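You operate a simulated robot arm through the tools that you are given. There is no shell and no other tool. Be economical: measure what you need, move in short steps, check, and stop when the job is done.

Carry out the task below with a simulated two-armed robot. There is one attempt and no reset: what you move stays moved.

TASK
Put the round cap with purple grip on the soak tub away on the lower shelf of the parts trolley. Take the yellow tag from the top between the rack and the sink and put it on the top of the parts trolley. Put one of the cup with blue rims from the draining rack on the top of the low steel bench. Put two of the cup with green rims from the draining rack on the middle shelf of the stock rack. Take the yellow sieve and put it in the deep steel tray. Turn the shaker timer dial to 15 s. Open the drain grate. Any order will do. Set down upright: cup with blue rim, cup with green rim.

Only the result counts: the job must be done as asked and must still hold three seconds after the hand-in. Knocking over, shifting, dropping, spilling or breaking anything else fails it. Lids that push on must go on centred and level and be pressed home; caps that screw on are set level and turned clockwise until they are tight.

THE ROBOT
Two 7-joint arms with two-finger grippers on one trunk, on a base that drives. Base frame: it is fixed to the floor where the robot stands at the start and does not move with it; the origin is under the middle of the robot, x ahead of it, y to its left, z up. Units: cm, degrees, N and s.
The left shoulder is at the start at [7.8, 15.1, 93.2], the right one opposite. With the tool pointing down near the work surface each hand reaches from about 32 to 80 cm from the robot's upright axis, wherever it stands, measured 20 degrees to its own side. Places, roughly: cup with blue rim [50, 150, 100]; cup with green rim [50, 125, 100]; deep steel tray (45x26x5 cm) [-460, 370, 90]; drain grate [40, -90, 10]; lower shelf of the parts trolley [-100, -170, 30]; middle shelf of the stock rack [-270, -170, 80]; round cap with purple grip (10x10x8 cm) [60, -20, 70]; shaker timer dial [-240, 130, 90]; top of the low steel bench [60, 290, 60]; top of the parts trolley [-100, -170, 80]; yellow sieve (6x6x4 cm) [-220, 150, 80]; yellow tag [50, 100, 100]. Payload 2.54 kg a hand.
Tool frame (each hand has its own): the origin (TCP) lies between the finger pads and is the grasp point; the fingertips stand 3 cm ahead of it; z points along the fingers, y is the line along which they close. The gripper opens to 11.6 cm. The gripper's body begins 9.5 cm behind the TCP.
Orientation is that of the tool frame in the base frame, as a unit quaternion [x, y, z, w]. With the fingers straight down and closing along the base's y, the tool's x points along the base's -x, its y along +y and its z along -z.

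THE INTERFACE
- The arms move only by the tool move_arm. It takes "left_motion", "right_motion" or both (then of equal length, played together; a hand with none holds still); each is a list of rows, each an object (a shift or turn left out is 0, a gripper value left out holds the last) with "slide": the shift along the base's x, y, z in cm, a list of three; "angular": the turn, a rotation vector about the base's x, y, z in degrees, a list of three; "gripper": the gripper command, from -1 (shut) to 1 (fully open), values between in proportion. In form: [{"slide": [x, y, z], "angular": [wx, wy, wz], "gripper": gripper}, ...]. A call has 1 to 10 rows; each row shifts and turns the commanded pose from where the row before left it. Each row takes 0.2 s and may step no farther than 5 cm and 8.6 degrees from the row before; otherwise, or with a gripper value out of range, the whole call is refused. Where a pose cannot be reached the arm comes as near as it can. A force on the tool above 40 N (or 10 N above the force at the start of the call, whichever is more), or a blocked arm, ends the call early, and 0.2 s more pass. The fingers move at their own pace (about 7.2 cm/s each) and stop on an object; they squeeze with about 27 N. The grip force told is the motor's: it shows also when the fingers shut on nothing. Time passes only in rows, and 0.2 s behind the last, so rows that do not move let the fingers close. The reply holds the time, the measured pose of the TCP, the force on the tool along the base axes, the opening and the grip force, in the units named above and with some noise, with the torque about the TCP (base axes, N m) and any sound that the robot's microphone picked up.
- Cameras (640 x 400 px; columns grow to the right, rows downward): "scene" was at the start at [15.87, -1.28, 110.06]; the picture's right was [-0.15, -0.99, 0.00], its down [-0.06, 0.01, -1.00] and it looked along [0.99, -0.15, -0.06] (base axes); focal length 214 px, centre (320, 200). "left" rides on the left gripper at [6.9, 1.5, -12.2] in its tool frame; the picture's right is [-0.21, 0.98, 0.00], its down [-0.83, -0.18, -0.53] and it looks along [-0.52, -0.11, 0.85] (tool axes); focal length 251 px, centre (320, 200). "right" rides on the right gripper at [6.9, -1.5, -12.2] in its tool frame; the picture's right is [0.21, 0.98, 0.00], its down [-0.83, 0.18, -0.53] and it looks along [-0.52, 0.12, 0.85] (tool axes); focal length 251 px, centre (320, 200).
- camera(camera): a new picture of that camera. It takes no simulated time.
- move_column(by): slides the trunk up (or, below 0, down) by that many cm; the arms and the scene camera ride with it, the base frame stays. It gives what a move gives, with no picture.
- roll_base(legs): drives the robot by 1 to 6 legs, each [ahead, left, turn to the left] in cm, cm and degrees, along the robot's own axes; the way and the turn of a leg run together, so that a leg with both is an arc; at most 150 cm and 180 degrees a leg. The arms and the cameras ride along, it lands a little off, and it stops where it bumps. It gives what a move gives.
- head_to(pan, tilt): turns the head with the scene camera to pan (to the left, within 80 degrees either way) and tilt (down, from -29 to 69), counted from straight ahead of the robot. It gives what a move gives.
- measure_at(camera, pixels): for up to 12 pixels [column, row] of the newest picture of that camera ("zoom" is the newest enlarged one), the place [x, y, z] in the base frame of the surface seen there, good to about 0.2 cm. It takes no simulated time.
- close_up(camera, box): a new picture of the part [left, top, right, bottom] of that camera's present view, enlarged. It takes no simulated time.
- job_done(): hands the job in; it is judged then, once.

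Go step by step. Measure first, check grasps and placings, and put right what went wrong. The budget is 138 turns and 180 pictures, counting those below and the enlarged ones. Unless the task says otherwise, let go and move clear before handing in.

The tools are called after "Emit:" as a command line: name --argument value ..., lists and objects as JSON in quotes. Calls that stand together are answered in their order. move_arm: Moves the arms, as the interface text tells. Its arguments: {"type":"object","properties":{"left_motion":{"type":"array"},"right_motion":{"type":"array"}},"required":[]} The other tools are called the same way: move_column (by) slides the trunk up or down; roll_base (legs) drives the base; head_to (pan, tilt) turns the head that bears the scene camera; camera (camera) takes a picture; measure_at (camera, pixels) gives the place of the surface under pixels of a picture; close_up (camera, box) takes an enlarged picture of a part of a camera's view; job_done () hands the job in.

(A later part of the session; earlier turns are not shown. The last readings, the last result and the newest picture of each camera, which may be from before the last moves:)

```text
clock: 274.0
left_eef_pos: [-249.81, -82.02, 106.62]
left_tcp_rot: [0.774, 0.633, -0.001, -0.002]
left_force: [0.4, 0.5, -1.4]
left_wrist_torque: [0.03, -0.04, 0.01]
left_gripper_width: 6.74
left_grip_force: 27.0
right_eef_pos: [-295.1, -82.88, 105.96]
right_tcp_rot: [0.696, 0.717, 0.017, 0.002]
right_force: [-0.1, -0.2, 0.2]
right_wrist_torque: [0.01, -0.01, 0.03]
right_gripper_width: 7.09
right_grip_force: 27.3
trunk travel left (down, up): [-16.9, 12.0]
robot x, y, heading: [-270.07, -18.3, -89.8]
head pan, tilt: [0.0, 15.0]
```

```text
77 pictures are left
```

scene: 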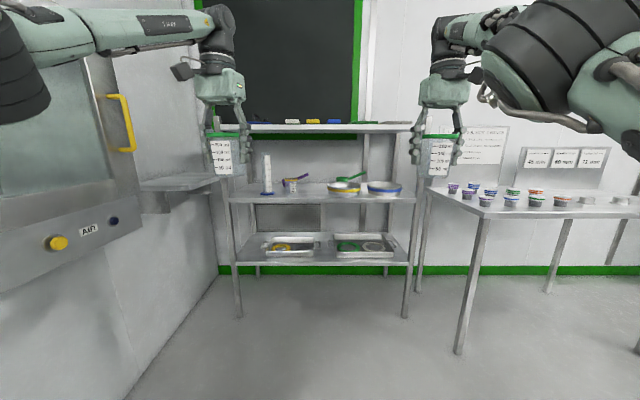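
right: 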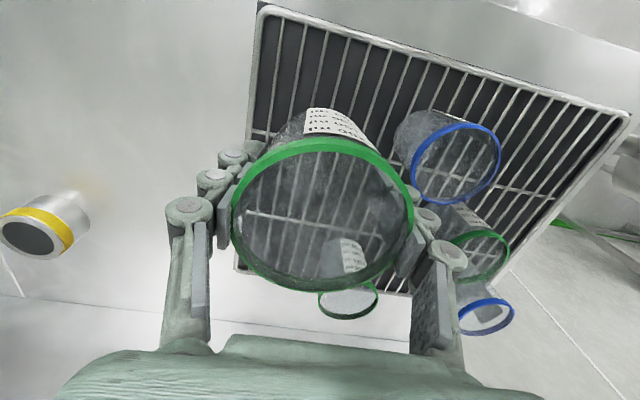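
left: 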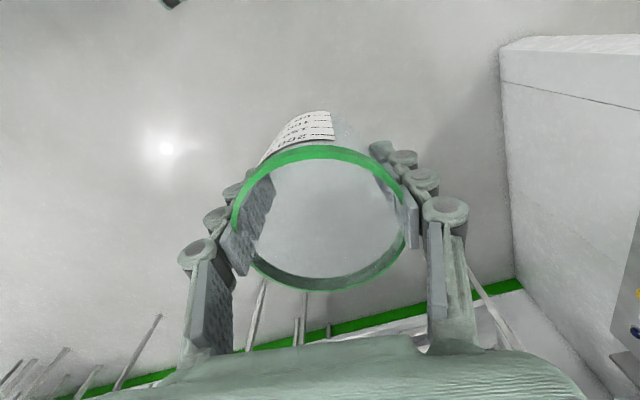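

The centre gap x −258…−273 is free for its full depth: I'll put the left cup at the back (y −163) and the right cup in front. First retracting both hands, and lowering and tilting the left.

Emit:
move_arm --left_motion '[{"slide": [0, 3, -3.5], "angular": [-3, 0, 0]}, {"slide": [0, 3, -3.5], "angular": [-3, 0, 0]}, {"slide": [0, 3, -3.5], "angular": [-3, 0, 0]}, {"slide": [0, 3, -3], "angular": [-3, 0, 0]}, {"slide": [0, 3, -3], "angular": [-3, 0, 0]}, {"slide": [0, 2, -3], "angular": [-3, 0, 0]}, {}]' --right_motion '[{"slide": [0, 4, 0]}, {"slide": [0, 4, 0]}, {"slide": [0, 4, 0]}, {"slide": [0, 4, 0]}, {"slide": [-1, 4, 0]}, {"slide": [-1, 3, 0]}, {}]'

Emit:
roll_base --legs '[[50, -15.5, 0]]'

Emit:
camera --camera "left"

Emit:
camera --camera "scene"

```text
clock: 275.6
left_eef_pos: [-249.83, -64.69, 86.88]
left_tcp_rot: [0.764, 0.626, -0.1, 0.12]
left_force: [-0.1, -0.1, -0.2]
left_wrist_torque: [0.0, 0.02, -0.02]
left_gripper_width: 6.74
left_grip_force: 27.3
right_eef_pos: [-299.59, -60.41, 104.95]
right_tcp_rot: [0.7, 0.71, 0.061, 0.038]
right_force: [-0.8, 0.0, 0.7]
right_wrist_torque: [0.01, -0.03, -0.02]
right_gripper_width: 7.07
right_grip_force: 26.8
right hand out of reach, approached as far as the arm can: row 6
trunk travel left (down, up): [-16.9, 12.0]
robot x, y, heading: [-269.95, -18.36, -90.0]
head pan, tilt: [0.0, 15.0]
```

```text
clock: 278.7
left_eef_pos: [-265.56, -114.56, 86.95]
left_tcp_rot: [0.767, 0.623, -0.099, 0.12]
left_force: [-2.6, 0.7, 0.6]
left_wrist_torque: [0.01, -0.24, 0.07]
left_gripper_width: 6.74
left_grip_force: 27.2
right_eef_pos: [-313.09, -110.29, 105.81]
right_tcp_rot: [0.695, 0.719, 0.022, 0.003]
right_force: [5.7, -2.2, 1.5]
right_wrist_torque: [0.2, 0.6, 0.01]
right_gripper_width: 7.09
right_grip_force: 27.1
trunk travel left (down, up): [-16.9, 12.0]
robot x, y, heading: [-285.22, -67.95, -90.2]
head pan, tilt: [0.0, 15.0]
```

```text
76 pictures are left
```

left: 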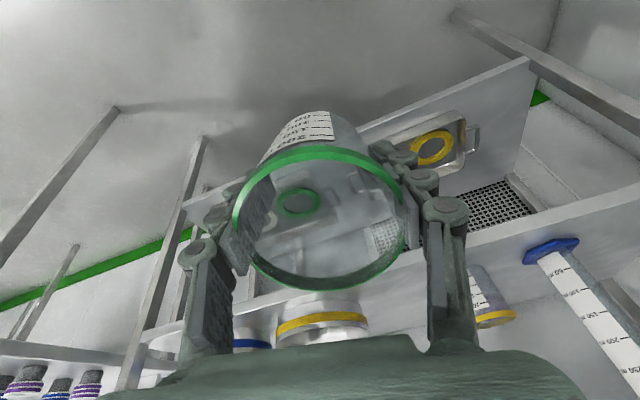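

```text
75 pictures are left
```

scene: 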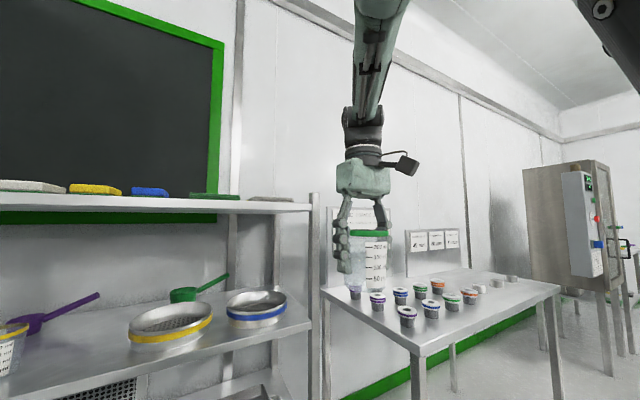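

The left cup is level with the shelf gap. Driving forward 24 (hands stay in front of the rack), then I'll check the clearance.

Emit:
roll_base --legs '[[23, 0, 0]]'

Emit:
head_to --pan 15 --tilt 15

Emit:
camera --camera "scene"

Emit:
camera --camera "left"

```text
clock: 280.4
left_eef_pos: [-265.02, -137.79, 86.98]
left_tcp_rot: [0.765, 0.625, -0.1, 0.119]
left_force: [-0.5, 0.9, -0.5]
left_wrist_torque: [0.03, 0.02, 0.01]
left_gripper_width: 6.72
left_grip_force: 27.0
right_eef_pos: [-312.76, -133.85, 105.81]
right_tcp_rot: [0.694, 0.72, 0.025, 0.002]
right_force: [0.3, -0.6, -1.3]
right_wrist_torque: [-0.01, 0.0, 0.0]
right_gripper_width: 7.05
right_grip_force: 26.7
trunk travel left (down, up): [-16.9, 12.0]
robot x, y, heading: [-285.33, -91.45, -89.2]
head pan, tilt: [0.0, 15.0]
```

```text
clock: 281.2
left_eef_pos: [-265.11, -137.75, 86.92]
left_tcp_rot: [0.764, 0.626, -0.1, 0.12]
left_force: [0.6, 0.8, 0.3]
left_wrist_torque: [-0.01, 0.0, -0.04]
left_gripper_width: 6.73
left_grip_force: 27.4
right_eef_pos: [-312.67, -133.93, 105.51]
right_tcp_rot: [0.694, 0.72, 0.028, 0.001]
right_force: [-0.1, -0.4, -0.8]
right_wrist_torque: [0.01, -0.01, -0.01]
right_gripper_width: 7.05
right_grip_force: 26.9
trunk travel left (down, up): [-16.9, 12.0]
robot x, y, heading: [-285.82, -91.36, -89.1]
head pan, tilt: [15.0, 15.0]
```

```text
74 pictures are left
```

scene: 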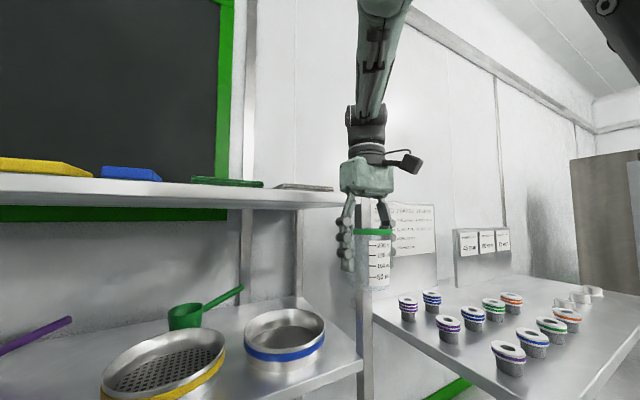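

```text
73 pictures are left
```

left: 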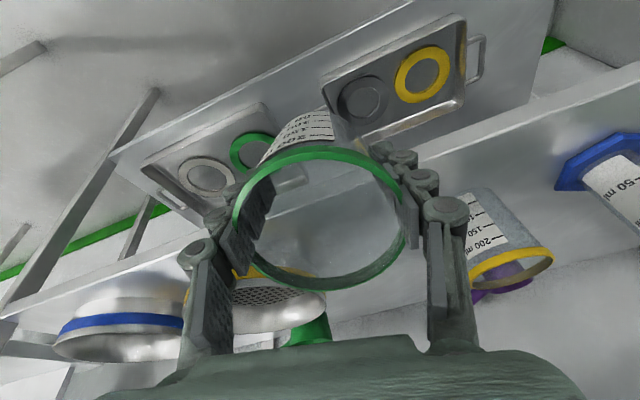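

Checking the gap edges from the left camera: pan edge (325,305) and measuring cup edge (468,255).

Emit:
measure_at --camera "left" --pixels '[[324, 300], [240, 290], [468, 262], [470, 225], [555, 255], [300, 325], [328, 330], [310, 268], [250, 110], [420, 160]]'

```text
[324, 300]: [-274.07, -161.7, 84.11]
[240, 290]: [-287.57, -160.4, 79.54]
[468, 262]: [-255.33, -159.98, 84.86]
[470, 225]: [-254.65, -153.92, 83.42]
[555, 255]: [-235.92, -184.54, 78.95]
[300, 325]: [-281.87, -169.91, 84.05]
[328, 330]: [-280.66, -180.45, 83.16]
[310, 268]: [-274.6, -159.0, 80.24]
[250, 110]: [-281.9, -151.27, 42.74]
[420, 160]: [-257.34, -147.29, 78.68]
```

The gap runs x −274 to −255.5 and I'm centred at −265. Lowering slightly and extending in to y −162.

Emit:
move_arm --left_motion '[{"slide": [0, -3, -1.2]}, {"slide": [0, -4, 0]}, {"slide": [0, -4, 0]}, {"slide": [0, -4, 0]}, {"slide": [0, -4, 0]}, {"slide": [0, -4, 0]}, {}]'

Emit:
camera --camera "left"

```text
clock: 282.8
left_eef_pos: [-265.07, -160.71, 85.75]
left_tcp_rot: [0.764, 0.626, -0.1, 0.119]
left_force: [0.9, -0.4, -0.5]
left_wrist_torque: [-0.02, 0.01, 0.02]
left_gripper_width: 6.74
left_grip_force: 26.8
right_eef_pos: [-312.75, -133.79, 105.61]
right_tcp_rot: [0.694, 0.72, 0.026, 0.0]
right_force: [1.0, 0.8, -0.7]
right_wrist_torque: [-0.03, 0.01, -0.03]
right_gripper_width: 7.1
right_grip_force: 27.2
trunk travel left (down, up): [-16.9, 12.0]
robot x, y, heading: [-285.07, -91.52, -89.5]
head pan, tilt: [15.0, 15.0]
```

```text
72 pictures are left
```

left: 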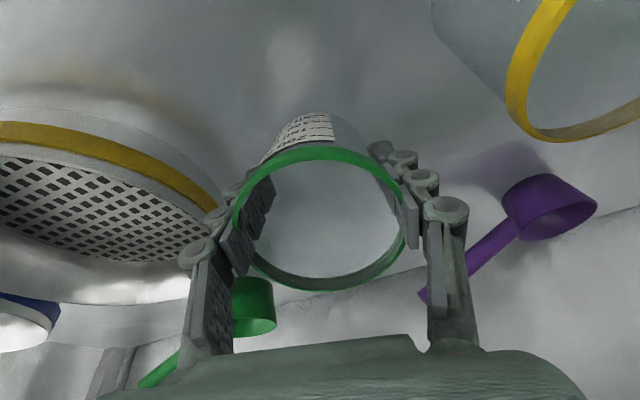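

Clear all round. Lowering onto the shelf in small steps.

Emit:
move_arm --left_motion '[{"slide": [0, 0, -0.5]}, {"slide": [0, 0, -0.4]}, {"slide": [0, 0, -0.4]}, {"slide": [0, 0, -0.3]}, {}]'

```text
clock: 284.0
left_eef_pos: [-265.13, -160.67, 84.39]
left_tcp_rot: [0.764, 0.626, -0.102, 0.121]
left_force: [0.9, -2.4, 15.9]
left_wrist_torque: [0.06, -0.06, -0.01]
left_gripper_width: 6.72
left_grip_force: 26.9
right_eef_pos: [-312.73, -133.76, 105.69]
right_tcp_rot: [0.692, 0.721, 0.025, 0.002]
right_force: [-0.1, -0.3, -1.1]
right_wrist_torque: [0.02, -0.01, -0.01]
right_gripper_width: 7.08
right_grip_force: 26.9
trunk travel left (down, up): [-16.9, 12.0]
robot x, y, heading: [-285.5, -91.05, -89.7]
head pan, tilt: [15.0, 15.0]
```

Contact at the rear edge. Rolling the hand 8° more upright about that edge, then releasing.

Emit:
move_arm --left_motion '[{"slide": [0, -0.35, -0.12], "angular": [4, 0, 0]}, {"slide": [0, -0.35, -0.15], "angular": [4, 0, 0]}, {}]'

Emit:
camera --camera "left"

```text
clock: 284.8
left_eef_pos: [-265.16, -161.35, 83.91]
left_tcp_rot: [0.77, 0.632, -0.056, 0.067]
left_force: [2.9, -2.8, 15.4]
left_wrist_torque: [0.06, -0.12, -0.01]
left_gripper_width: 6.71
left_grip_force: 26.6
right_eef_pos: [-312.77, -133.73, 105.62]
right_tcp_rot: [0.693, 0.72, 0.025, 0.001]
right_force: [0.5, 0.0, -0.5]
right_wrist_torque: [0.0, 0.01, 0.0]
right_gripper_width: 7.08
right_grip_force: 27.5
trunk travel left (down, up): [-16.9, 12.0]
robot x, y, heading: [-285.35, -91.34, -89.4]
head pan, tilt: [15.0, 15.0]
```

```text
71 pictures are left
```

left: 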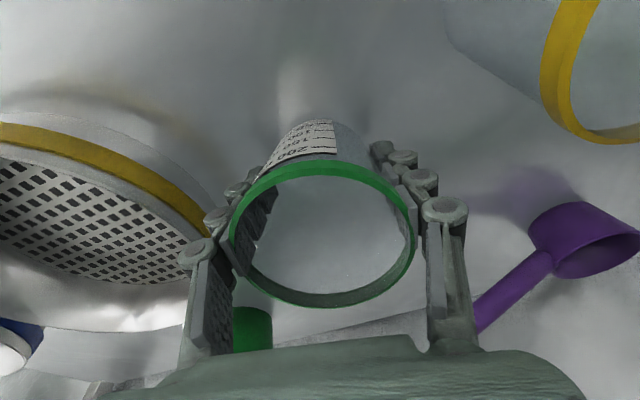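

Emit:
move_arm --left_motion '[{"gripper": 0.25}, {"gripper": 0.35}, {"gripper": 0.5}, {}]'

Emit:
camera --camera "left"

```text
clock: 285.8
left_eef_pos: [-265.22, -161.45, 83.81]
left_tcp_rot: [0.771, 0.631, -0.055, 0.065]
left_force: [-0.4, -0.3, 0.3]
left_wrist_torque: [0.01, -0.04, 0.01]
left_gripper_width: 8.7
left_grip_force: 0.0
right_eef_pos: [-312.7, -133.89, 105.63]
right_tcp_rot: [0.693, 0.72, 0.025, 0.001]
right_force: [0.8, 0.3, 0.2]
right_wrist_torque: [-0.05, 0.02, -0.01]
right_gripper_width: 7.05
right_grip_force: 27.1
trunk travel left (down, up): [-16.9, 12.0]
robot x, y, heading: [-285.2, -91.41, -89.4]
head pan, tilt: [15.0, 15.0]
```

```text
70 pictures are left
```

left: 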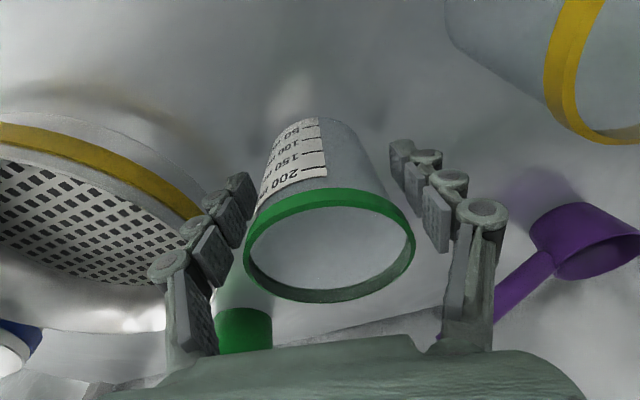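

The cup stands upright. Opening a bit more and withdrawing straight back.

Emit:
move_arm --left_motion '[{"gripper": 0.7}, {"slide": [0, 2, 0.3]}, {"slide": [0, 3, 0.4]}, {"slide": [0, 4, 0]}, {"slide": [0, 4, 0]}, {"slide": [0, 4.5, 0]}, {"slide": [0, 4.5, 0]}, {"slide": [0, 4.5, 0]}]'

Emit:
roll_base --legs '[[-22, 0, 0], [0, 42, 0]]'

Emit:
camera --camera "left"

Emit:
camera --camera "scene"

```text
clock: 287.6
left_eef_pos: [-265.16, -134.79, 84.85]
left_tcp_rot: [0.771, 0.631, -0.057, 0.065]
left_force: [0.6, 0.9, -0.6]
left_wrist_torque: [-0.01, -0.01, 0.0]
left_gripper_width: 9.88
left_grip_force: 0.0
right_eef_pos: [-312.76, -133.8, 105.5]
right_tcp_rot: [0.693, 0.72, 0.025, 0.0]
right_force: [-0.4, 0.6, -0.8]
right_wrist_torque: [0.0, 0.0, 0.0]
right_gripper_width: 7.06
right_grip_force: 27.5
trunk travel left (down, up): [-16.9, 12.0]
robot x, y, heading: [-285.34, -91.12, -89.7]
head pan, tilt: [15.0, 15.0]
```

```text
clock: 292.3
left_eef_pos: [-238.59, -111.83, 84.98]
left_tcp_rot: [0.78, 0.62, -0.05, 0.064]
left_force: [0.1, 1.4, -0.1]
left_wrist_torque: [-0.01, 0.01, -0.02]
left_gripper_width: 9.85
left_grip_force: 0.1
right_eef_pos: [-285.5, -110.76, 105.16]
right_tcp_rot: [0.694, 0.719, 0.035, 0.003]
right_force: [-0.6, 0.1, 0.3]
right_wrist_torque: [0.01, 0.0, 0.01]
right_gripper_width: 7.07
right_grip_force: 26.5
trunk travel left (down, up): [-16.9, 12.0]
robot x, y, heading: [-257.1, -68.61, -89.9]
head pan, tilt: [15.0, 15.0]
stopped in leg 2: the robot was blocked; the commanded pose is now the measured one
```

```text
69 pictures are left
```

left: 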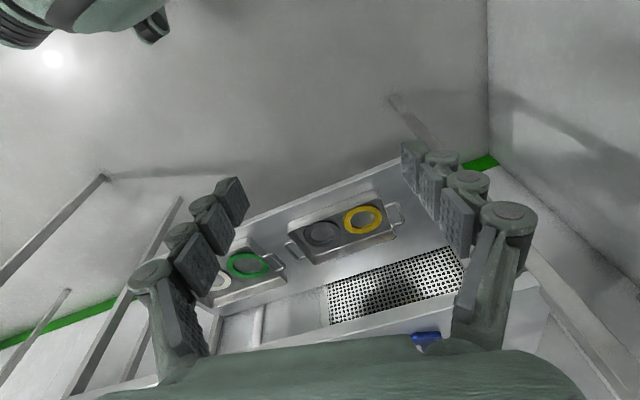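

```text
68 pictures are left
```

scene: 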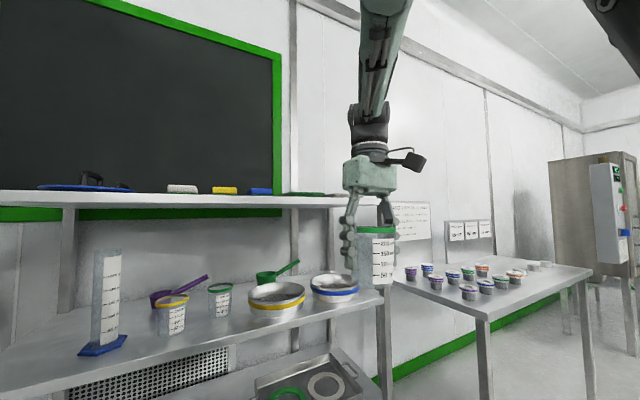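

The green cup stands at (219,300). The left elbow bumps the machine when I sidestep, so instead I'll stay to the right and turn the robot 35° left to bring the right hand to the gap.

Emit:
roll_base --legs '[[0, -26, 0], [0, 0, 35], [12.6, -8.8, 0]]'

Emit:
move_arm --right_motion '[{"slide": [3, 0, -4], "angular": [0, 0, -8.5]}, {"slide": [3, 0, -4], "angular": [0, 0, -8.5]}, {"slide": [3, 0, -4], "angular": [0, 0, -8.5]}, {"slide": [3, 0, -4], "angular": [0, 0, -8.5]}, {"slide": [3, 0, -3], "angular": [-4.5, 0, 0]}, {"slide": [1.7, 0, 0], "angular": [-4.5, 0, 0]}, {"angular": [-4.5, 0, 0]}, {"angular": [-4.5, 0, 0]}, {}]'

Emit:
camera --camera "right"

```text
clock: 292.9
left_eef_pos: [-238.7, -112.01, 84.83]
left_tcp_rot: [0.782, 0.618, -0.052, 0.063]
left_force: [-0.6, -0.1, 1.2]
left_wrist_torque: [0.01, -0.01, -0.02]
left_gripper_width: 9.89
left_grip_force: 0.0
right_eef_pos: [-285.53, -111.14, 104.4]
right_tcp_rot: [0.694, 0.719, 0.04, -0.003]
right_force: [-0.3, 0.0, -0.4]
right_wrist_torque: [-0.01, 0.03, -0.03]
right_gripper_width: 7.09
right_grip_force: 26.9
trunk travel left (down, up): [-16.9, 12.0]
robot x, y, heading: [-257.42, -68.4, -90.1]
head pan, tilt: [15.0, 15.0]
stopped in leg 1: the robot was blocked; the commanded pose is now the measured one
```

```text
clock: 294.9
left_eef_pos: [-238.68, -112.08, 84.76]
left_tcp_rot: [0.782, 0.618, -0.051, 0.063]
left_force: [0.4, -0.2, 1.0]
left_wrist_torque: [0.01, -0.01, 0.01]
left_gripper_width: 9.84
left_grip_force: 0.0
right_eef_pos: [-286.04, -115.83, 88.3]
right_tcp_rot: [0.864, 0.482, -0.033, 0.144]
right_force: [0.4, 0.3, -0.7]
right_wrist_torque: [0.01, -0.02, 0.01]
right_gripper_width: 7.09
right_grip_force: 27.3
right hand out of reach, approached as far as the arm can: row 1, 2, 3, 4, 5, 6, 7
trunk travel left (down, up): [-16.9, 12.0]
robot x, y, heading: [-257.22, -68.27, -89.7]
head pan, tilt: [15.0, 15.0]
```

```text
67 pictures are left
```

right: 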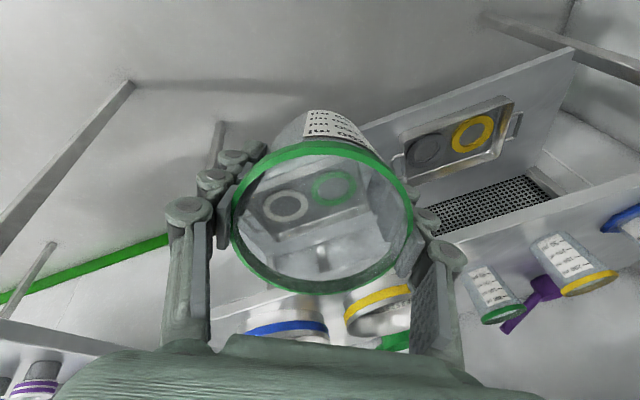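

Blocked both ways, so some part touches something. Trying straight backward, then the sidestep and turn.

Emit:
roll_base --legs '[[-12, 0, 0], [0, -26, 0]]'

Emit:
head_to --pan 60 --tilt 25

Emit:
camera --camera "scene"

```text
clock: 296.4
left_eef_pos: [-238.93, -99.96, 84.77]
left_tcp_rot: [0.786, 0.614, -0.053, 0.06]
left_force: [0.5, -0.1, -0.4]
left_wrist_torque: [0.0, -0.01, 0.01]
left_gripper_width: 9.86
left_grip_force: 0.0
right_eef_pos: [-285.89, -103.4, 87.93]
right_tcp_rot: [0.865, 0.481, -0.031, 0.137]
right_force: [0.3, -0.2, -0.5]
right_wrist_torque: [0.0, -0.01, -0.03]
right_gripper_width: 7.06
right_grip_force: 26.7
trunk travel left (down, up): [-16.9, 12.0]
robot x, y, heading: [-257.08, -56.29, -89.9]
head pan, tilt: [15.0, 15.0]
stopped in leg 2: the robot was blocked; the commanded pose is now the measured one
```

```text
clock: 297.5
left_eef_pos: [-239.01, -99.85, 84.61]
left_tcp_rot: [0.785, 0.615, -0.053, 0.06]
left_force: [-0.5, 0.3, 0.2]
left_wrist_torque: [0.0, 0.05, -0.01]
left_gripper_width: 9.87
left_grip_force: 0.1
right_eef_pos: [-285.92, -103.6, 88.02]
right_tcp_rot: [0.865, 0.482, -0.031, 0.138]
right_force: [-0.2, 0.6, -0.8]
right_wrist_torque: [-0.02, 0.01, -0.02]
right_gripper_width: 7.09
right_grip_force: 27.3
trunk travel left (down, up): [-16.9, 12.0]
robot x, y, heading: [-257.05, -56.53, -90.0]
head pan, tilt: [60.0, 25.0]
```

```text
66 pictures are left
```

scene: 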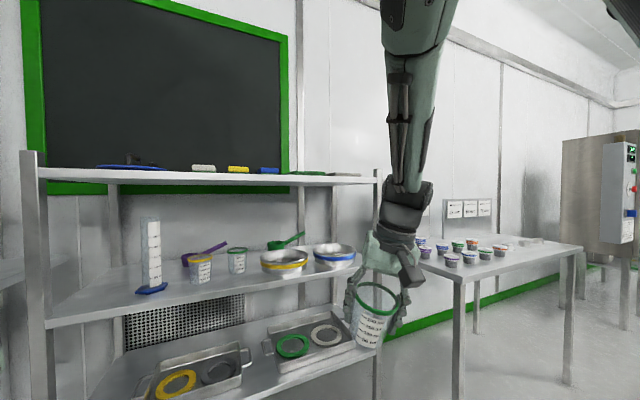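

The head view isn't following its pan, so the right arm is jammed against the head. I'll move the right hand forward and outward to free it.

Emit:
move_arm --right_motion '[{"slide": [-2, -3, 0]}, {"slide": [-2, -3, 0]}, {"slide": [-2, -3, 0]}, {"slide": [-1, -3, 0]}, {}]'

Emit:
head_to --pan 0 --tilt 20

Emit:
camera --camera "scene"

```text
clock: 298.7
left_eef_pos: [-238.97, -99.9, 84.6]
left_tcp_rot: [0.785, 0.615, -0.053, 0.06]
left_force: [-0.1, -0.1, 0.0]
left_wrist_torque: [0.01, 0.0, 0.01]
left_gripper_width: 9.86
left_grip_force: 0.1
right_eef_pos: [-292.98, -115.51, 88.58]
right_tcp_rot: [0.864, 0.482, -0.034, 0.141]
right_force: [0.2, 0.2, 0.0]
right_wrist_torque: [0.0, -0.01, 0.01]
right_gripper_width: 7.07
right_grip_force: 27.1
trunk travel left (down, up): [-16.9, 12.0]
robot x, y, heading: [-257.06, -56.84, -90.1]
head pan, tilt: [60.0, 25.0]
```

```text
clock: 300.0
left_eef_pos: [-239.01, -100.01, 84.66]
left_tcp_rot: [0.785, 0.615, -0.052, 0.06]
left_force: [0.7, -0.3, 0.1]
left_wrist_torque: [-0.01, -0.01, -0.01]
left_gripper_width: 9.86
left_grip_force: 0.1
right_eef_pos: [-293.1, -115.39, 88.57]
right_tcp_rot: [0.864, 0.482, -0.033, 0.141]
right_force: [-0.8, 0.7, -0.8]
right_wrist_torque: [-0.04, 0.03, -0.01]
right_gripper_width: 7.08
right_grip_force: 27.4
trunk travel left (down, up): [-16.9, 12.0]
robot x, y, heading: [-257.59, -56.63, -89.8]
head pan, tilt: [0.0, 20.0]
```

```text
65 pictures are left
```

scene: 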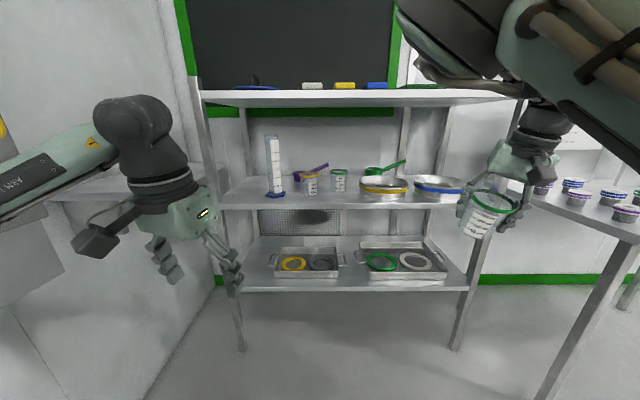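

The head is free again and the view is normal. Now sidestepping right, turning 35° left, and closing in.

Emit:
roll_base --legs '[[0, -25.5, 0], [0, 0, 35], [9, -6.3, 0]]'

Emit:
camera --camera "right"

```text
clock: 305.6
left_eef_pos: [-243.09, -92.54, 84.42]
left_tcp_rot: [0.567, 0.82, -0.034, 0.072]
left_force: [-0.3, 0.2, -0.2]
left_wrist_torque: [0.01, -0.02, -0.02]
left_gripper_width: 9.85
left_grip_force: 0.2
right_eef_pos: [-278.9, -136.03, 88.78]
right_tcp_rot: [0.683, 0.716, 0.009, 0.142]
right_force: [-0.3, 0.9, -0.1]
right_wrist_torque: [0.03, -0.01, -0.04]
right_gripper_width: 7.06
right_grip_force: 26.7
trunk travel left (down, up): [-16.9, 12.0]
robot x, y, heading: [-282.8, -67.08, -55.3]
head pan, tilt: [0.0, 20.0]
```

```text
64 pictures are left
```

right: 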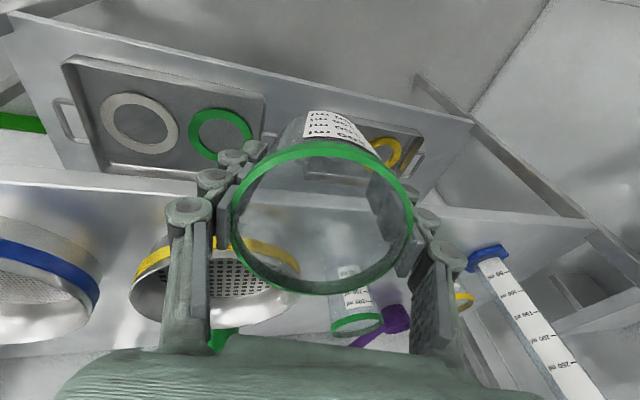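

Straightening the cup's sideways lean, raising the forward tilt slightly, and moving to x −265 in front of the gap.

Emit:
move_arm --right_motion '[{"slide": [4, 0, -0.6], "angular": [0, 6.3, 0]}, {"slide": [4, 0, -0.6], "angular": [0, 6.4, 0]}, {"slide": [4, 0, -0.7], "angular": [-5, 0, 0]}, {"slide": [1.9, 0, -0.7]}, {}]'

Emit:
camera --camera "right"

Emit:
camera --camera "scene"

```text
clock: 306.9
left_eef_pos: [-243.14, -92.7, 84.53]
left_tcp_rot: [0.567, 0.82, -0.033, 0.072]
left_force: [-0.3, 0.5, -0.4]
left_wrist_torque: [0.01, 0.0, 0.05]
left_gripper_width: 9.86
left_grip_force: 0.1
right_eef_pos: [-271.75, -139.07, 85.43]
right_tcp_rot: [0.674, 0.726, -0.097, 0.094]
right_force: [-0.4, 0.0, -1.0]
right_wrist_torque: [-0.04, -0.01, -0.04]
right_gripper_width: 7.09
right_grip_force: 27.4
right hand out of reach, approached as far as the arm can: row 2, 3, 4
trunk travel left (down, up): [-16.9, 12.0]
robot x, y, heading: [-283.1, -67.35, -55.5]
head pan, tilt: [0.0, 20.0]
```

```text
63 pictures are left
```

right: 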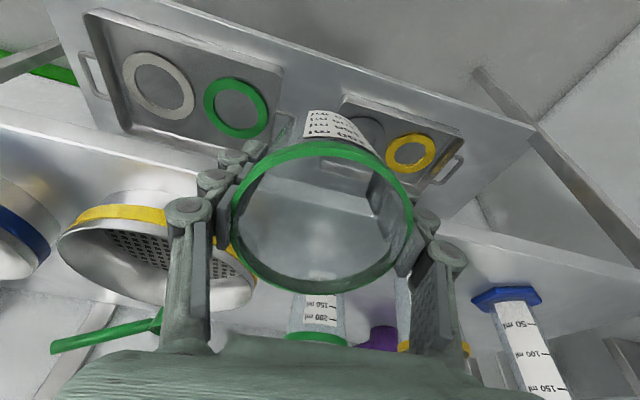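

```text
62 pictures are left
```

scene: 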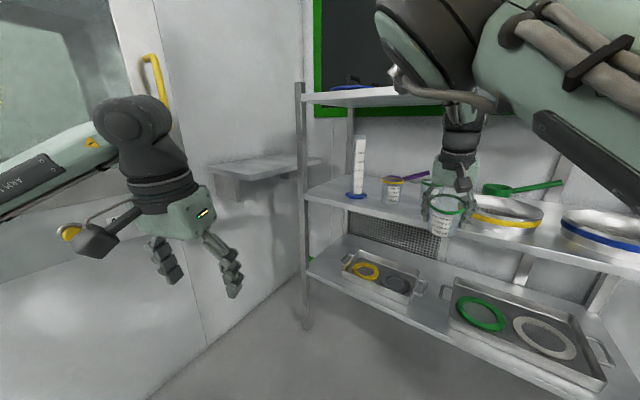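

Tilt is now purely forward at 15.5°. Base first 6.5 cm toward +x, then 12 cm toward the rack.

Emit:
roll_base --legs '[[3.7, 5.4, 0]]'

Emit:
roll_base --legs '[[8, -5.5, 0]]'

Emit:
camera --camera "right"

```text
clock: 308.0
left_eef_pos: [-236.58, -92.5, 84.41]
left_tcp_rot: [0.566, 0.821, -0.033, 0.072]
left_force: [-0.8, -0.5, 0.5]
left_wrist_torque: [-0.02, 0.02, 0.0]
left_gripper_width: 9.85
left_grip_force: 0.1
right_eef_pos: [-265.11, -139.09, 85.45]
right_tcp_rot: [0.673, 0.727, -0.097, 0.095]
right_force: [-1.1, 0.1, -0.9]
right_wrist_torque: [0.01, -0.01, 0.01]
right_gripper_width: 7.04
right_grip_force: 26.4
trunk travel left (down, up): [-16.9, 12.0]
robot x, y, heading: [-276.85, -67.23, -55.4]
head pan, tilt: [0.0, 20.0]
```

```text
clock: 309.2
left_eef_pos: [-236.42, -102.49, 84.42]
left_tcp_rot: [0.566, 0.82, -0.034, 0.072]
left_force: [-0.9, -1.2, -0.4]
left_wrist_torque: [0.0, 0.01, 0.01]
left_gripper_width: 9.86
left_grip_force: 0.0
right_eef_pos: [-265.04, -148.94, 85.41]
right_tcp_rot: [0.674, 0.726, -0.097, 0.094]
right_force: [0.2, 0.6, -0.9]
right_wrist_torque: [-0.03, 0.0, -0.01]
right_gripper_width: 7.07
right_grip_force: 27.4
trunk travel left (down, up): [-16.9, 12.0]
robot x, y, heading: [-276.45, -77.2, -55.2]
head pan, tilt: [0.0, 20.0]
```

```text
61 pictures are left
```

right: 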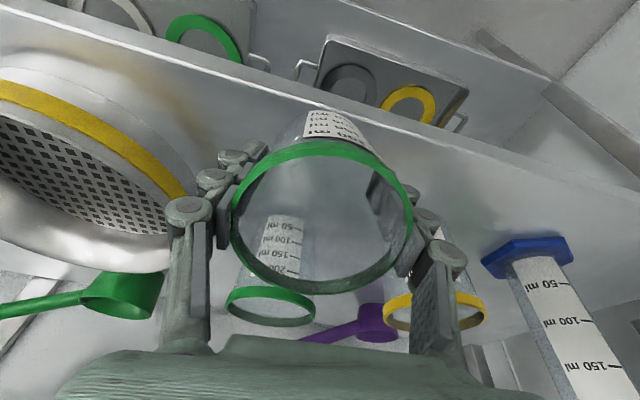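

Emit:
measure_at --camera "right" --pixels '[[228, 305], [314, 308], [268, 320], [385, 310], [178, 195], [320, 112], [400, 90]]'

Emit:
move_arm --right_motion '[{"slide": [0.3, -1.5, 0]}, {"slide": [0.3, -1.5, -0.5]}, {}]'

Emit:
camera --camera "right"

```text
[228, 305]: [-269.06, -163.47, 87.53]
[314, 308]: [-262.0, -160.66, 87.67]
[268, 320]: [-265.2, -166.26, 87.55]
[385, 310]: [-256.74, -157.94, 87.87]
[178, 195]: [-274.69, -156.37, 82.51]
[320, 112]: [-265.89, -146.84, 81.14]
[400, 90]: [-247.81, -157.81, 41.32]
```

```text
clock: 310.0
left_eef_pos: [-236.42, -102.24, 84.41]
left_tcp_rot: [0.567, 0.82, -0.035, 0.073]
left_force: [0.4, 0.4, -0.2]
left_wrist_torque: [-0.01, 0.01, 0.01]
left_gripper_width: 9.87
left_grip_force: 0.2
right_eef_pos: [-264.45, -151.72, 85.06]
right_tcp_rot: [0.673, 0.727, -0.096, 0.096]
right_force: [0.3, 0.0, -0.5]
right_wrist_torque: [0.01, 0.01, -0.01]
right_gripper_width: 7.06
right_grip_force: 26.9
trunk travel left (down, up): [-16.9, 12.0]
robot x, y, heading: [-276.49, -77.08, -55.3]
head pan, tilt: [0.0, 20.0]
```

```text
60 pictures are left
```

right: 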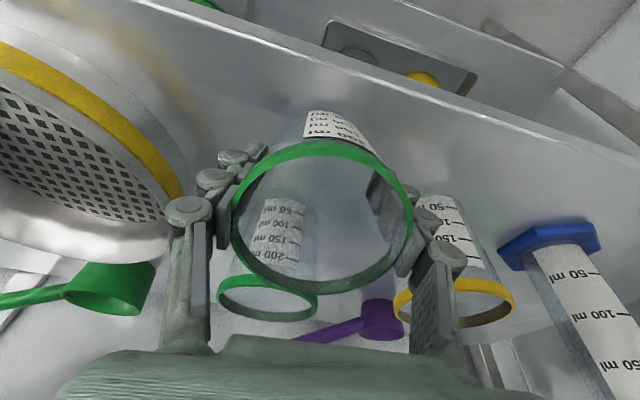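

The front spot is free: rear cup at y −162.6, yellow-rim cup edge at x −256.7. Lowering to contact.

Emit:
move_arm --right_motion '[{"slide": [0, -0.3, -0.3]}, {"slide": [0, 0, -0.4]}, {"slide": [0, 0, -0.3]}, {}]'

```text
clock: 311.0
left_eef_pos: [-236.41, -102.25, 84.61]
left_tcp_rot: [0.566, 0.82, -0.035, 0.073]
left_force: [0.2, 0.2, -0.1]
left_wrist_torque: [0.02, -0.02, -0.01]
left_gripper_width: 9.87
left_grip_force: 0.1
right_eef_pos: [-264.5, -152.13, 84.39]
right_tcp_rot: [0.673, 0.727, -0.098, 0.096]
right_force: [0.3, -3.3, 16.5]
right_wrist_torque: [0.11, 0.04, 0.02]
right_gripper_width: 7.09
right_grip_force: 26.9
trunk travel left (down, up): [-16.9, 12.0]
robot x, y, heading: [-276.48, -77.4, -55.3]
head pan, tilt: [0.0, 20.0]
```

Contact. Rolling 8° upright about the rear edge, then releasing gently.

Emit:
move_arm --right_motion '[{"slide": [0, -0.35, -0.12], "angular": [4, 0, 0]}, {"slide": [0, -0.35, -0.15], "angular": [4, 0, 0]}, {}, {"gripper": 0.25}, {"gripper": 0.35}, {"gripper": 0.5}, {}]'

Emit:
camera --camera "right"

```text
clock: 312.6
left_eef_pos: [-236.5, -102.24, 84.51]
left_tcp_rot: [0.567, 0.82, -0.035, 0.073]
left_force: [-0.6, -0.1, 0.2]
left_wrist_torque: [-0.02, -0.01, 0.0]
left_gripper_width: 9.86
left_grip_force: 0.1
right_eef_pos: [-264.42, -152.84, 83.74]
right_tcp_rot: [0.678, 0.732, -0.045, 0.047]
right_force: [1.1, 0.4, -0.5]
right_wrist_torque: [0.01, -0.03, -0.02]
right_gripper_width: 8.7
right_grip_force: 0.1
trunk travel left (down, up): [-16.9, 12.0]
robot x, y, heading: [-276.59, -77.19, -55.6]
head pan, tilt: [0.0, 20.0]
```

```text
59 pictures are left
```

right: 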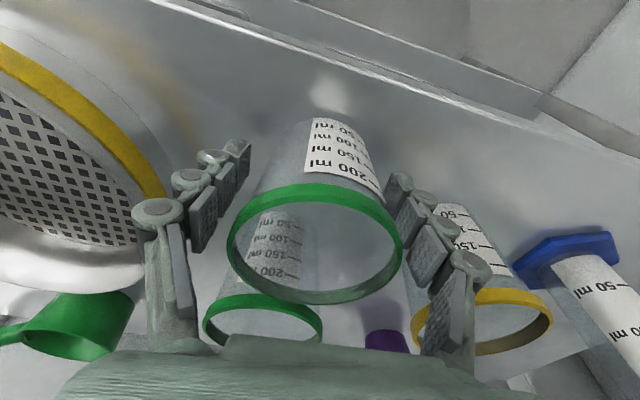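

Upright and free. Withdrawing straight back, then backing the base away.

Emit:
move_arm --right_motion '[{"slide": [0, 2, 0.2]}, {"slide": [0, 3, 0.3]}, {"slide": [0, 4, 0]}, {"slide": [0, 4, 0]}, {"slide": [-1, 4, 0]}]'

Emit:
roll_base --legs '[[-35, 0, 0]]'

Emit:
camera --camera "scene"

```text
clock: 313.8
left_eef_pos: [-236.5, -102.35, 84.54]
left_tcp_rot: [0.567, 0.82, -0.034, 0.072]
left_force: [-0.9, 0.4, 0.3]
left_wrist_torque: [-0.02, 0.04, 0.02]
left_gripper_width: 9.87
left_grip_force: 0.0
right_eef_pos: [-268.97, -138.79, 84.0]
right_tcp_rot: [0.679, 0.732, -0.043, 0.047]
right_force: [0.0, 0.3, 0.1]
right_wrist_torque: [0.02, 0.01, -0.02]
right_gripper_width: 8.7
right_grip_force: 0.1
right hand out of reach, approached as far as the arm can: row 3, 4, 5
trunk travel left (down, up): [-16.9, 12.0]
robot x, y, heading: [-276.24, -77.33, -55.3]
head pan, tilt: [0.0, 20.0]
```

```text
clock: 316.1
left_eef_pos: [-255.52, -74.6, 84.44]
left_tcp_rot: [0.567, 0.82, -0.035, 0.072]
left_force: [0.4, -0.4, -1.0]
left_wrist_torque: [0.0, 0.0, 0.0]
left_gripper_width: 9.87
left_grip_force: 0.1
right_eef_pos: [-288.0, -110.91, 84.03]
right_tcp_rot: [0.678, 0.732, -0.045, 0.048]
right_force: [0.0, -0.3, 0.3]
right_wrist_torque: [0.0, 0.0, 0.0]
right_gripper_width: 8.71
right_grip_force: 0.0
trunk travel left (down, up): [-16.9, 12.0]
robot x, y, heading: [-295.65, -48.85, -55.4]
head pan, tilt: [0.0, 20.0]
```

```text
58 pictures are left
```

scene: 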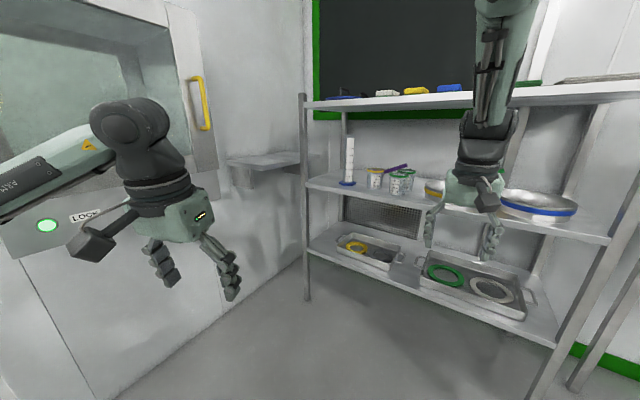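

Emit:
close_up --camera "scene" --box '[320, 130, 460, 215]'

Emit:
roll_base --legs '[[-40, 0, 0], [0, 0, 100]]'

Emit:
head_to --pan 30 --tilt 15

Emit:
camera --camera "scene"

```text
4.57 times, centred on (390, 172) of scene
```

zoom: 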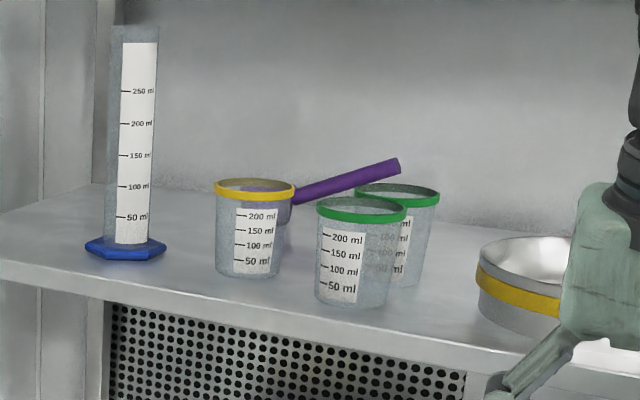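

```text
clock: 322.8
left_eef_pos: [-298.68, 26.56, 84.5]
left_tcp_rot: [-0.25, 0.965, 0.031, 0.072]
left_force: [0.4, -0.6, 0.0]
left_wrist_torque: [0.01, -0.01, 0.01]
left_gripper_width: 9.85
left_grip_force: 0.0
right_eef_pos: [-258.19, -0.3, 84.03]
right_tcp_rot: [-0.109, 0.992, 0.006, 0.064]
right_force: [-0.5, 0.3, -0.3]
right_wrist_torque: [0.0, 0.02, -0.01]
right_gripper_width: 8.69
right_grip_force: 0.1
trunk travel left (down, up): [-16.9, 12.0]
robot x, y, heading: [-317.9, -16.75, 42.5]
head pan, tilt: [0.0, 20.0]
```

```text
clock: 323.7
left_eef_pos: [-298.67, 26.63, 84.55]
left_tcp_rot: [-0.248, 0.965, 0.032, 0.074]
left_force: [-0.5, -0.2, 0.4]
left_wrist_torque: [0.0, 0.0, 0.01]
left_gripper_width: 9.84
left_grip_force: 0.2
right_eef_pos: [-258.11, -0.25, 83.97]
right_tcp_rot: [-0.108, 0.992, 0.007, 0.064]
right_force: [-0.6, -0.8, -0.3]
right_wrist_torque: [0.0, -0.03, -0.02]
right_gripper_width: 8.71
right_grip_force: 0.1
trunk travel left (down, up): [-16.9, 12.0]
robot x, y, heading: [-318.22, -17.15, 42.6]
head pan, tilt: [30.0, 15.0]
```

```text
56 pictures are left
```

scene: 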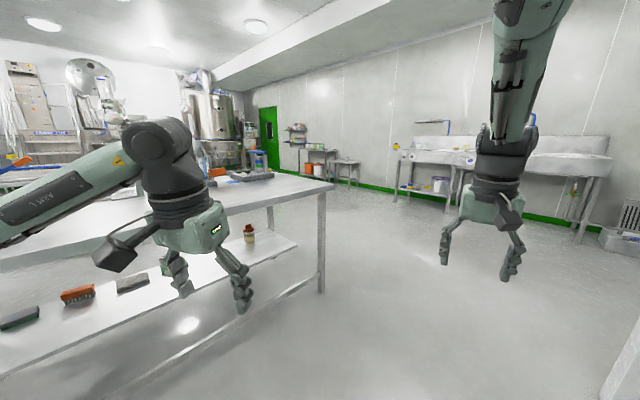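

Both green cups stand upright. Next are the shaker and sieve on the table ahead; zooming on it with measurements.

Emit:
close_up --camera "scene" --box '[180, 150, 340, 250]'

Emit:
measure_at --camera "zoom" --pixels '[[240, 95], [300, 100], [340, 100], [150, 90], [180, 110], [590, 150], [300, 150], [560, 300], [150, 100], [370, 95], [270, 75], [200, 85]]'

Emit:
measure_at --camera "scene" --pixels '[[325, 190], [320, 290], [20, 250], [215, 172], [250, 175], [225, 183], [240, 180], [262, 175], [270, 178], [330, 185], [110, 200], [60, 190]]'

```text
4.00 times, centred on (260, 200) of scene
```

zoom: 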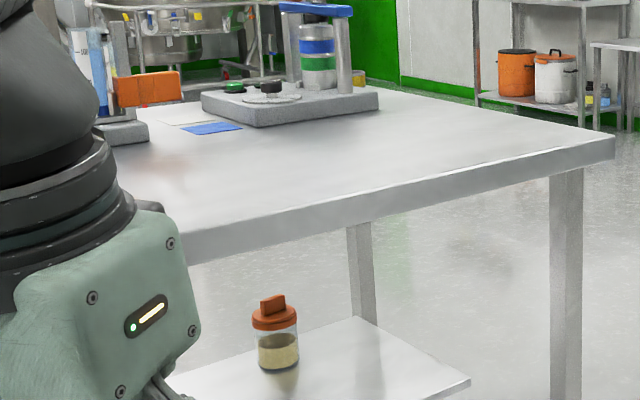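

```text
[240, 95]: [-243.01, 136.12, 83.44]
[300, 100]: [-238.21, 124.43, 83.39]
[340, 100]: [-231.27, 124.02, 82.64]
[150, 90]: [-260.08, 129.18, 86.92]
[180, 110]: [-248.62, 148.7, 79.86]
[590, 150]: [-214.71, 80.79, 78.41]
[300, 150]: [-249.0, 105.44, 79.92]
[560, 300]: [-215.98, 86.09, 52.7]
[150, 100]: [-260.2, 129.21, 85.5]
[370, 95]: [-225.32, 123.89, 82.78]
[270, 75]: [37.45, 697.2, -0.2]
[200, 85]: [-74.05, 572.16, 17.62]
```

```text
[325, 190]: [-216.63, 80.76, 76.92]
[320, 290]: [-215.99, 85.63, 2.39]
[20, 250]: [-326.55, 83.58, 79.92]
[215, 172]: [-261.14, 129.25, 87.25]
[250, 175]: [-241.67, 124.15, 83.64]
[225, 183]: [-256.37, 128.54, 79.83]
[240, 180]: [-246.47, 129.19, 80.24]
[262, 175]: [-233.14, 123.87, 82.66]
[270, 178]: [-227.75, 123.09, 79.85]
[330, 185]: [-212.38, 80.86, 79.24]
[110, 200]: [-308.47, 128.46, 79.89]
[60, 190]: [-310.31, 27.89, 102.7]
```

The table is z 79.9 with its right edge at x −212, and the shaker is at x −245…−222, so I'll approach from the right side facing −x. Raising both hands level, turning and driving round.

Emit:
move_arm --left_motion '[{"slide": [0, 0, 4], "angular": [-1.4, 1.8, 0]}, {"slide": [0, 0, 4], "angular": [-1.4, 1.8, 0]}, {"slide": [0, 0, 4], "angular": [-1.4, 1.8, 0]}, {"slide": [0, 0, 4], "angular": [-1.3, 1.7, 0]}, {"slide": [0, 0, 4]}]' --right_motion '[{"slide": [0, 0, 4], "angular": [-0.4, 1.8, 0]}, {"slide": [0, 0, 4], "angular": [-0.4, 1.8, 0]}, {"slide": [0, 0, 4], "angular": [-0.4, 1.8, 0]}, {"slide": [0, 0, 4], "angular": [-0.4, 1.8, 0]}, {"slide": [0, 0, 4]}]'

Emit:
roll_base --legs '[[0, 0, 137.4], [0, -28, 0], [-150, 0, 0], [0, -105, 0]]'

Emit:
head_to --pan 0 --tilt 32

Emit:
camera --camera "scene"

Emit:
camera --camera "right"

Emit:
close_up --camera "scene" --box '[160, 110, 480, 310]'

```text
clock: 324.9
left_eef_pos: [-298.49, 26.35, 104.21]
left_tcp_rot: [-0.249, 0.968, 0.0, 0.0]
left_force: [0.5, 0.1, -0.2]
left_wrist_torque: [0.04, 0.03, 0.0]
left_gripper_width: 9.86
left_grip_force: 0.0
right_eef_pos: [-258.03, -0.29, 104.15]
right_tcp_rot: [-0.109, 0.994, -0.001, 0.001]
right_force: [-0.4, -0.9, -0.4]
right_wrist_torque: [0.0, -0.04, 0.0]
right_gripper_width: 8.72
right_grip_force: 0.0
trunk travel left (down, up): [-16.9, 12.0]
robot x, y, heading: [-317.63, -16.46, 42.7]
head pan, tilt: [30.0, 15.0]
```

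```text
clock: 350.8
left_eef_pos: [-209.91, 95.2, 104.22]
left_tcp_rot: [0.989, -0.148, -0.002, 0.0]
left_force: [0.3, 0.2, -0.4]
left_wrist_torque: [-0.01, 0.01, 0.03]
left_gripper_width: 9.86
left_grip_force: 0.1
right_eef_pos: [-218.72, 143.07, 104.12]
right_tcp_rot: [0.958, -0.288, -0.001, -0.001]
right_force: [-0.6, -0.1, -0.5]
right_wrist_torque: [-0.04, 0.04, 0.01]
right_gripper_width: 8.68
right_grip_force: 0.1
trunk travel left (down, up): [-16.9, 12.0]
robot x, y, heading: [-164.92, 111.13, 177.2]
head pan, tilt: [30.0, 15.0]
```

```text
clock: 351.8
left_eef_pos: [-209.97, 95.06, 104.1]
left_tcp_rot: [0.989, -0.149, -0.002, 0.001]
left_force: [0.6, 0.0, 0.1]
left_wrist_torque: [-0.04, 0.0, -0.01]
left_gripper_width: 9.86
left_grip_force: 0.0
right_eef_pos: [-218.85, 143.23, 103.78]
right_tcp_rot: [0.957, -0.29, 0.003, 0.002]
right_force: [-0.5, 0.4, -0.6]
right_wrist_torque: [0.01, 0.0, 0.01]
right_gripper_width: 8.69
right_grip_force: 0.0
trunk travel left (down, up): [-16.9, 12.0]
robot x, y, heading: [-165.36, 111.17, 176.6]
head pan, tilt: [0.0, 32.0]
```

```text
54 pictures are left
```

scene: 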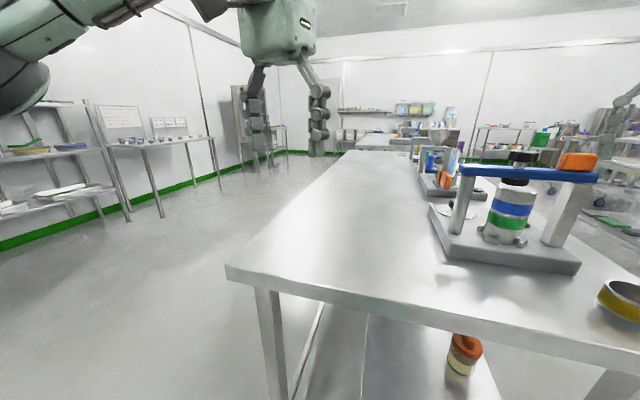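

```text
53 pictures are left
```

right: 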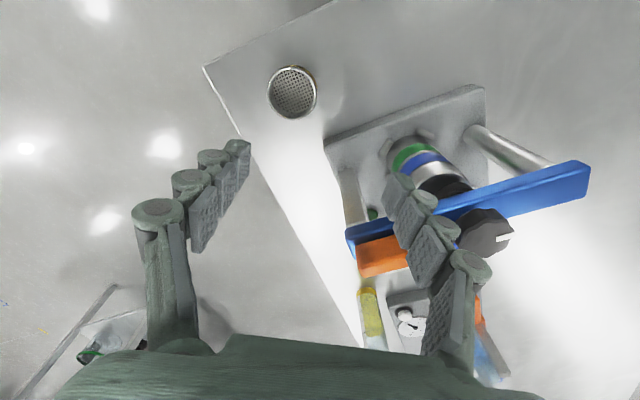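

```text
2.00 times, centred on (320, 210) of scene
```

zoom: 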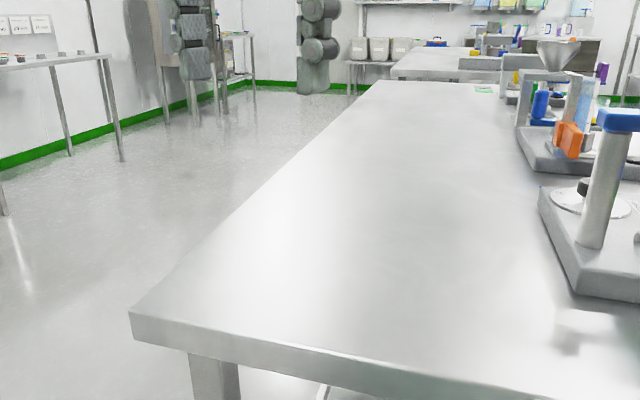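

The yellow sieve is at right (292,92), and the dial (white disc, black knob) at scene (460,208). Measuring both and zooming on the dial.

Emit:
measure_at --camera "right" --pixels '[[292, 68], [268, 92], [316, 92], [292, 116], [300, 90], [350, 200], [420, 110], [540, 185], [485, 230]]'

Emit:
measure_at --camera "scene" --pixels '[[602, 300], [625, 315], [630, 290], [445, 210], [455, 205], [478, 213], [461, 202], [505, 240], [467, 170], [580, 268], [440, 255], [455, 250]]'

Emit:
close_up --camera "scene" --box '[425, 170, 505, 220]'

Emit:
measure_at --camera "zoom" --pixels '[[170, 320], [220, 260], [300, 290], [250, 300], [290, 240], [330, 340], [400, 320]]'

```text
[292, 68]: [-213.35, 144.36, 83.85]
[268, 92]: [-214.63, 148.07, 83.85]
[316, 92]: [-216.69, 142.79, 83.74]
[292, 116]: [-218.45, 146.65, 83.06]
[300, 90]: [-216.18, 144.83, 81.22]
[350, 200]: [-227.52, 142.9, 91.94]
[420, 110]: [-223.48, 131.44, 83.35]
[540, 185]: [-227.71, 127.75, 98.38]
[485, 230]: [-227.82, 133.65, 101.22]
```

```text
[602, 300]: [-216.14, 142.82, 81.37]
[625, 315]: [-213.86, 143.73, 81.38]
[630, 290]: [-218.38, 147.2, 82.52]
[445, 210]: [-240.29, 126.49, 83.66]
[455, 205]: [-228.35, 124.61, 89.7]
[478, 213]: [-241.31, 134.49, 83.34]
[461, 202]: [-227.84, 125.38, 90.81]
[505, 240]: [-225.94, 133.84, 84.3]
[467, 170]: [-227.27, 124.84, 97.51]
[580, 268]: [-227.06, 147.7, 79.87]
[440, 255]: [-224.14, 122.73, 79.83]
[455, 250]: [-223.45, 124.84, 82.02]
```

```text
8.00 times, centred on (465, 195) of scene
```

zoom: 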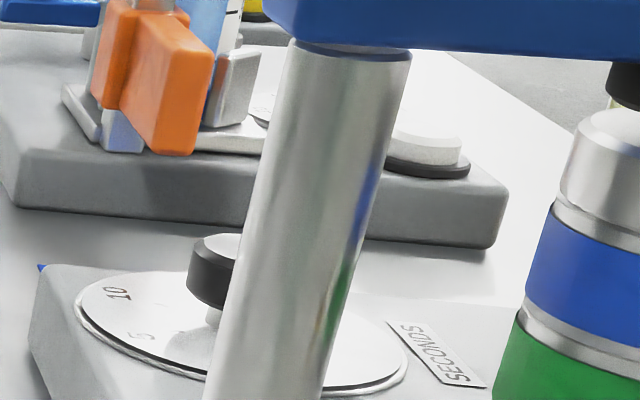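

```text
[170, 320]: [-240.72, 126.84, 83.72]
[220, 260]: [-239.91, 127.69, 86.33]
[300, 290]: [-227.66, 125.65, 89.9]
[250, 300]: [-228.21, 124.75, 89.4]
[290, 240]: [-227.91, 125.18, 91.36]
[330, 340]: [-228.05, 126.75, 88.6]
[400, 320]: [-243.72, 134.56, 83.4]
```

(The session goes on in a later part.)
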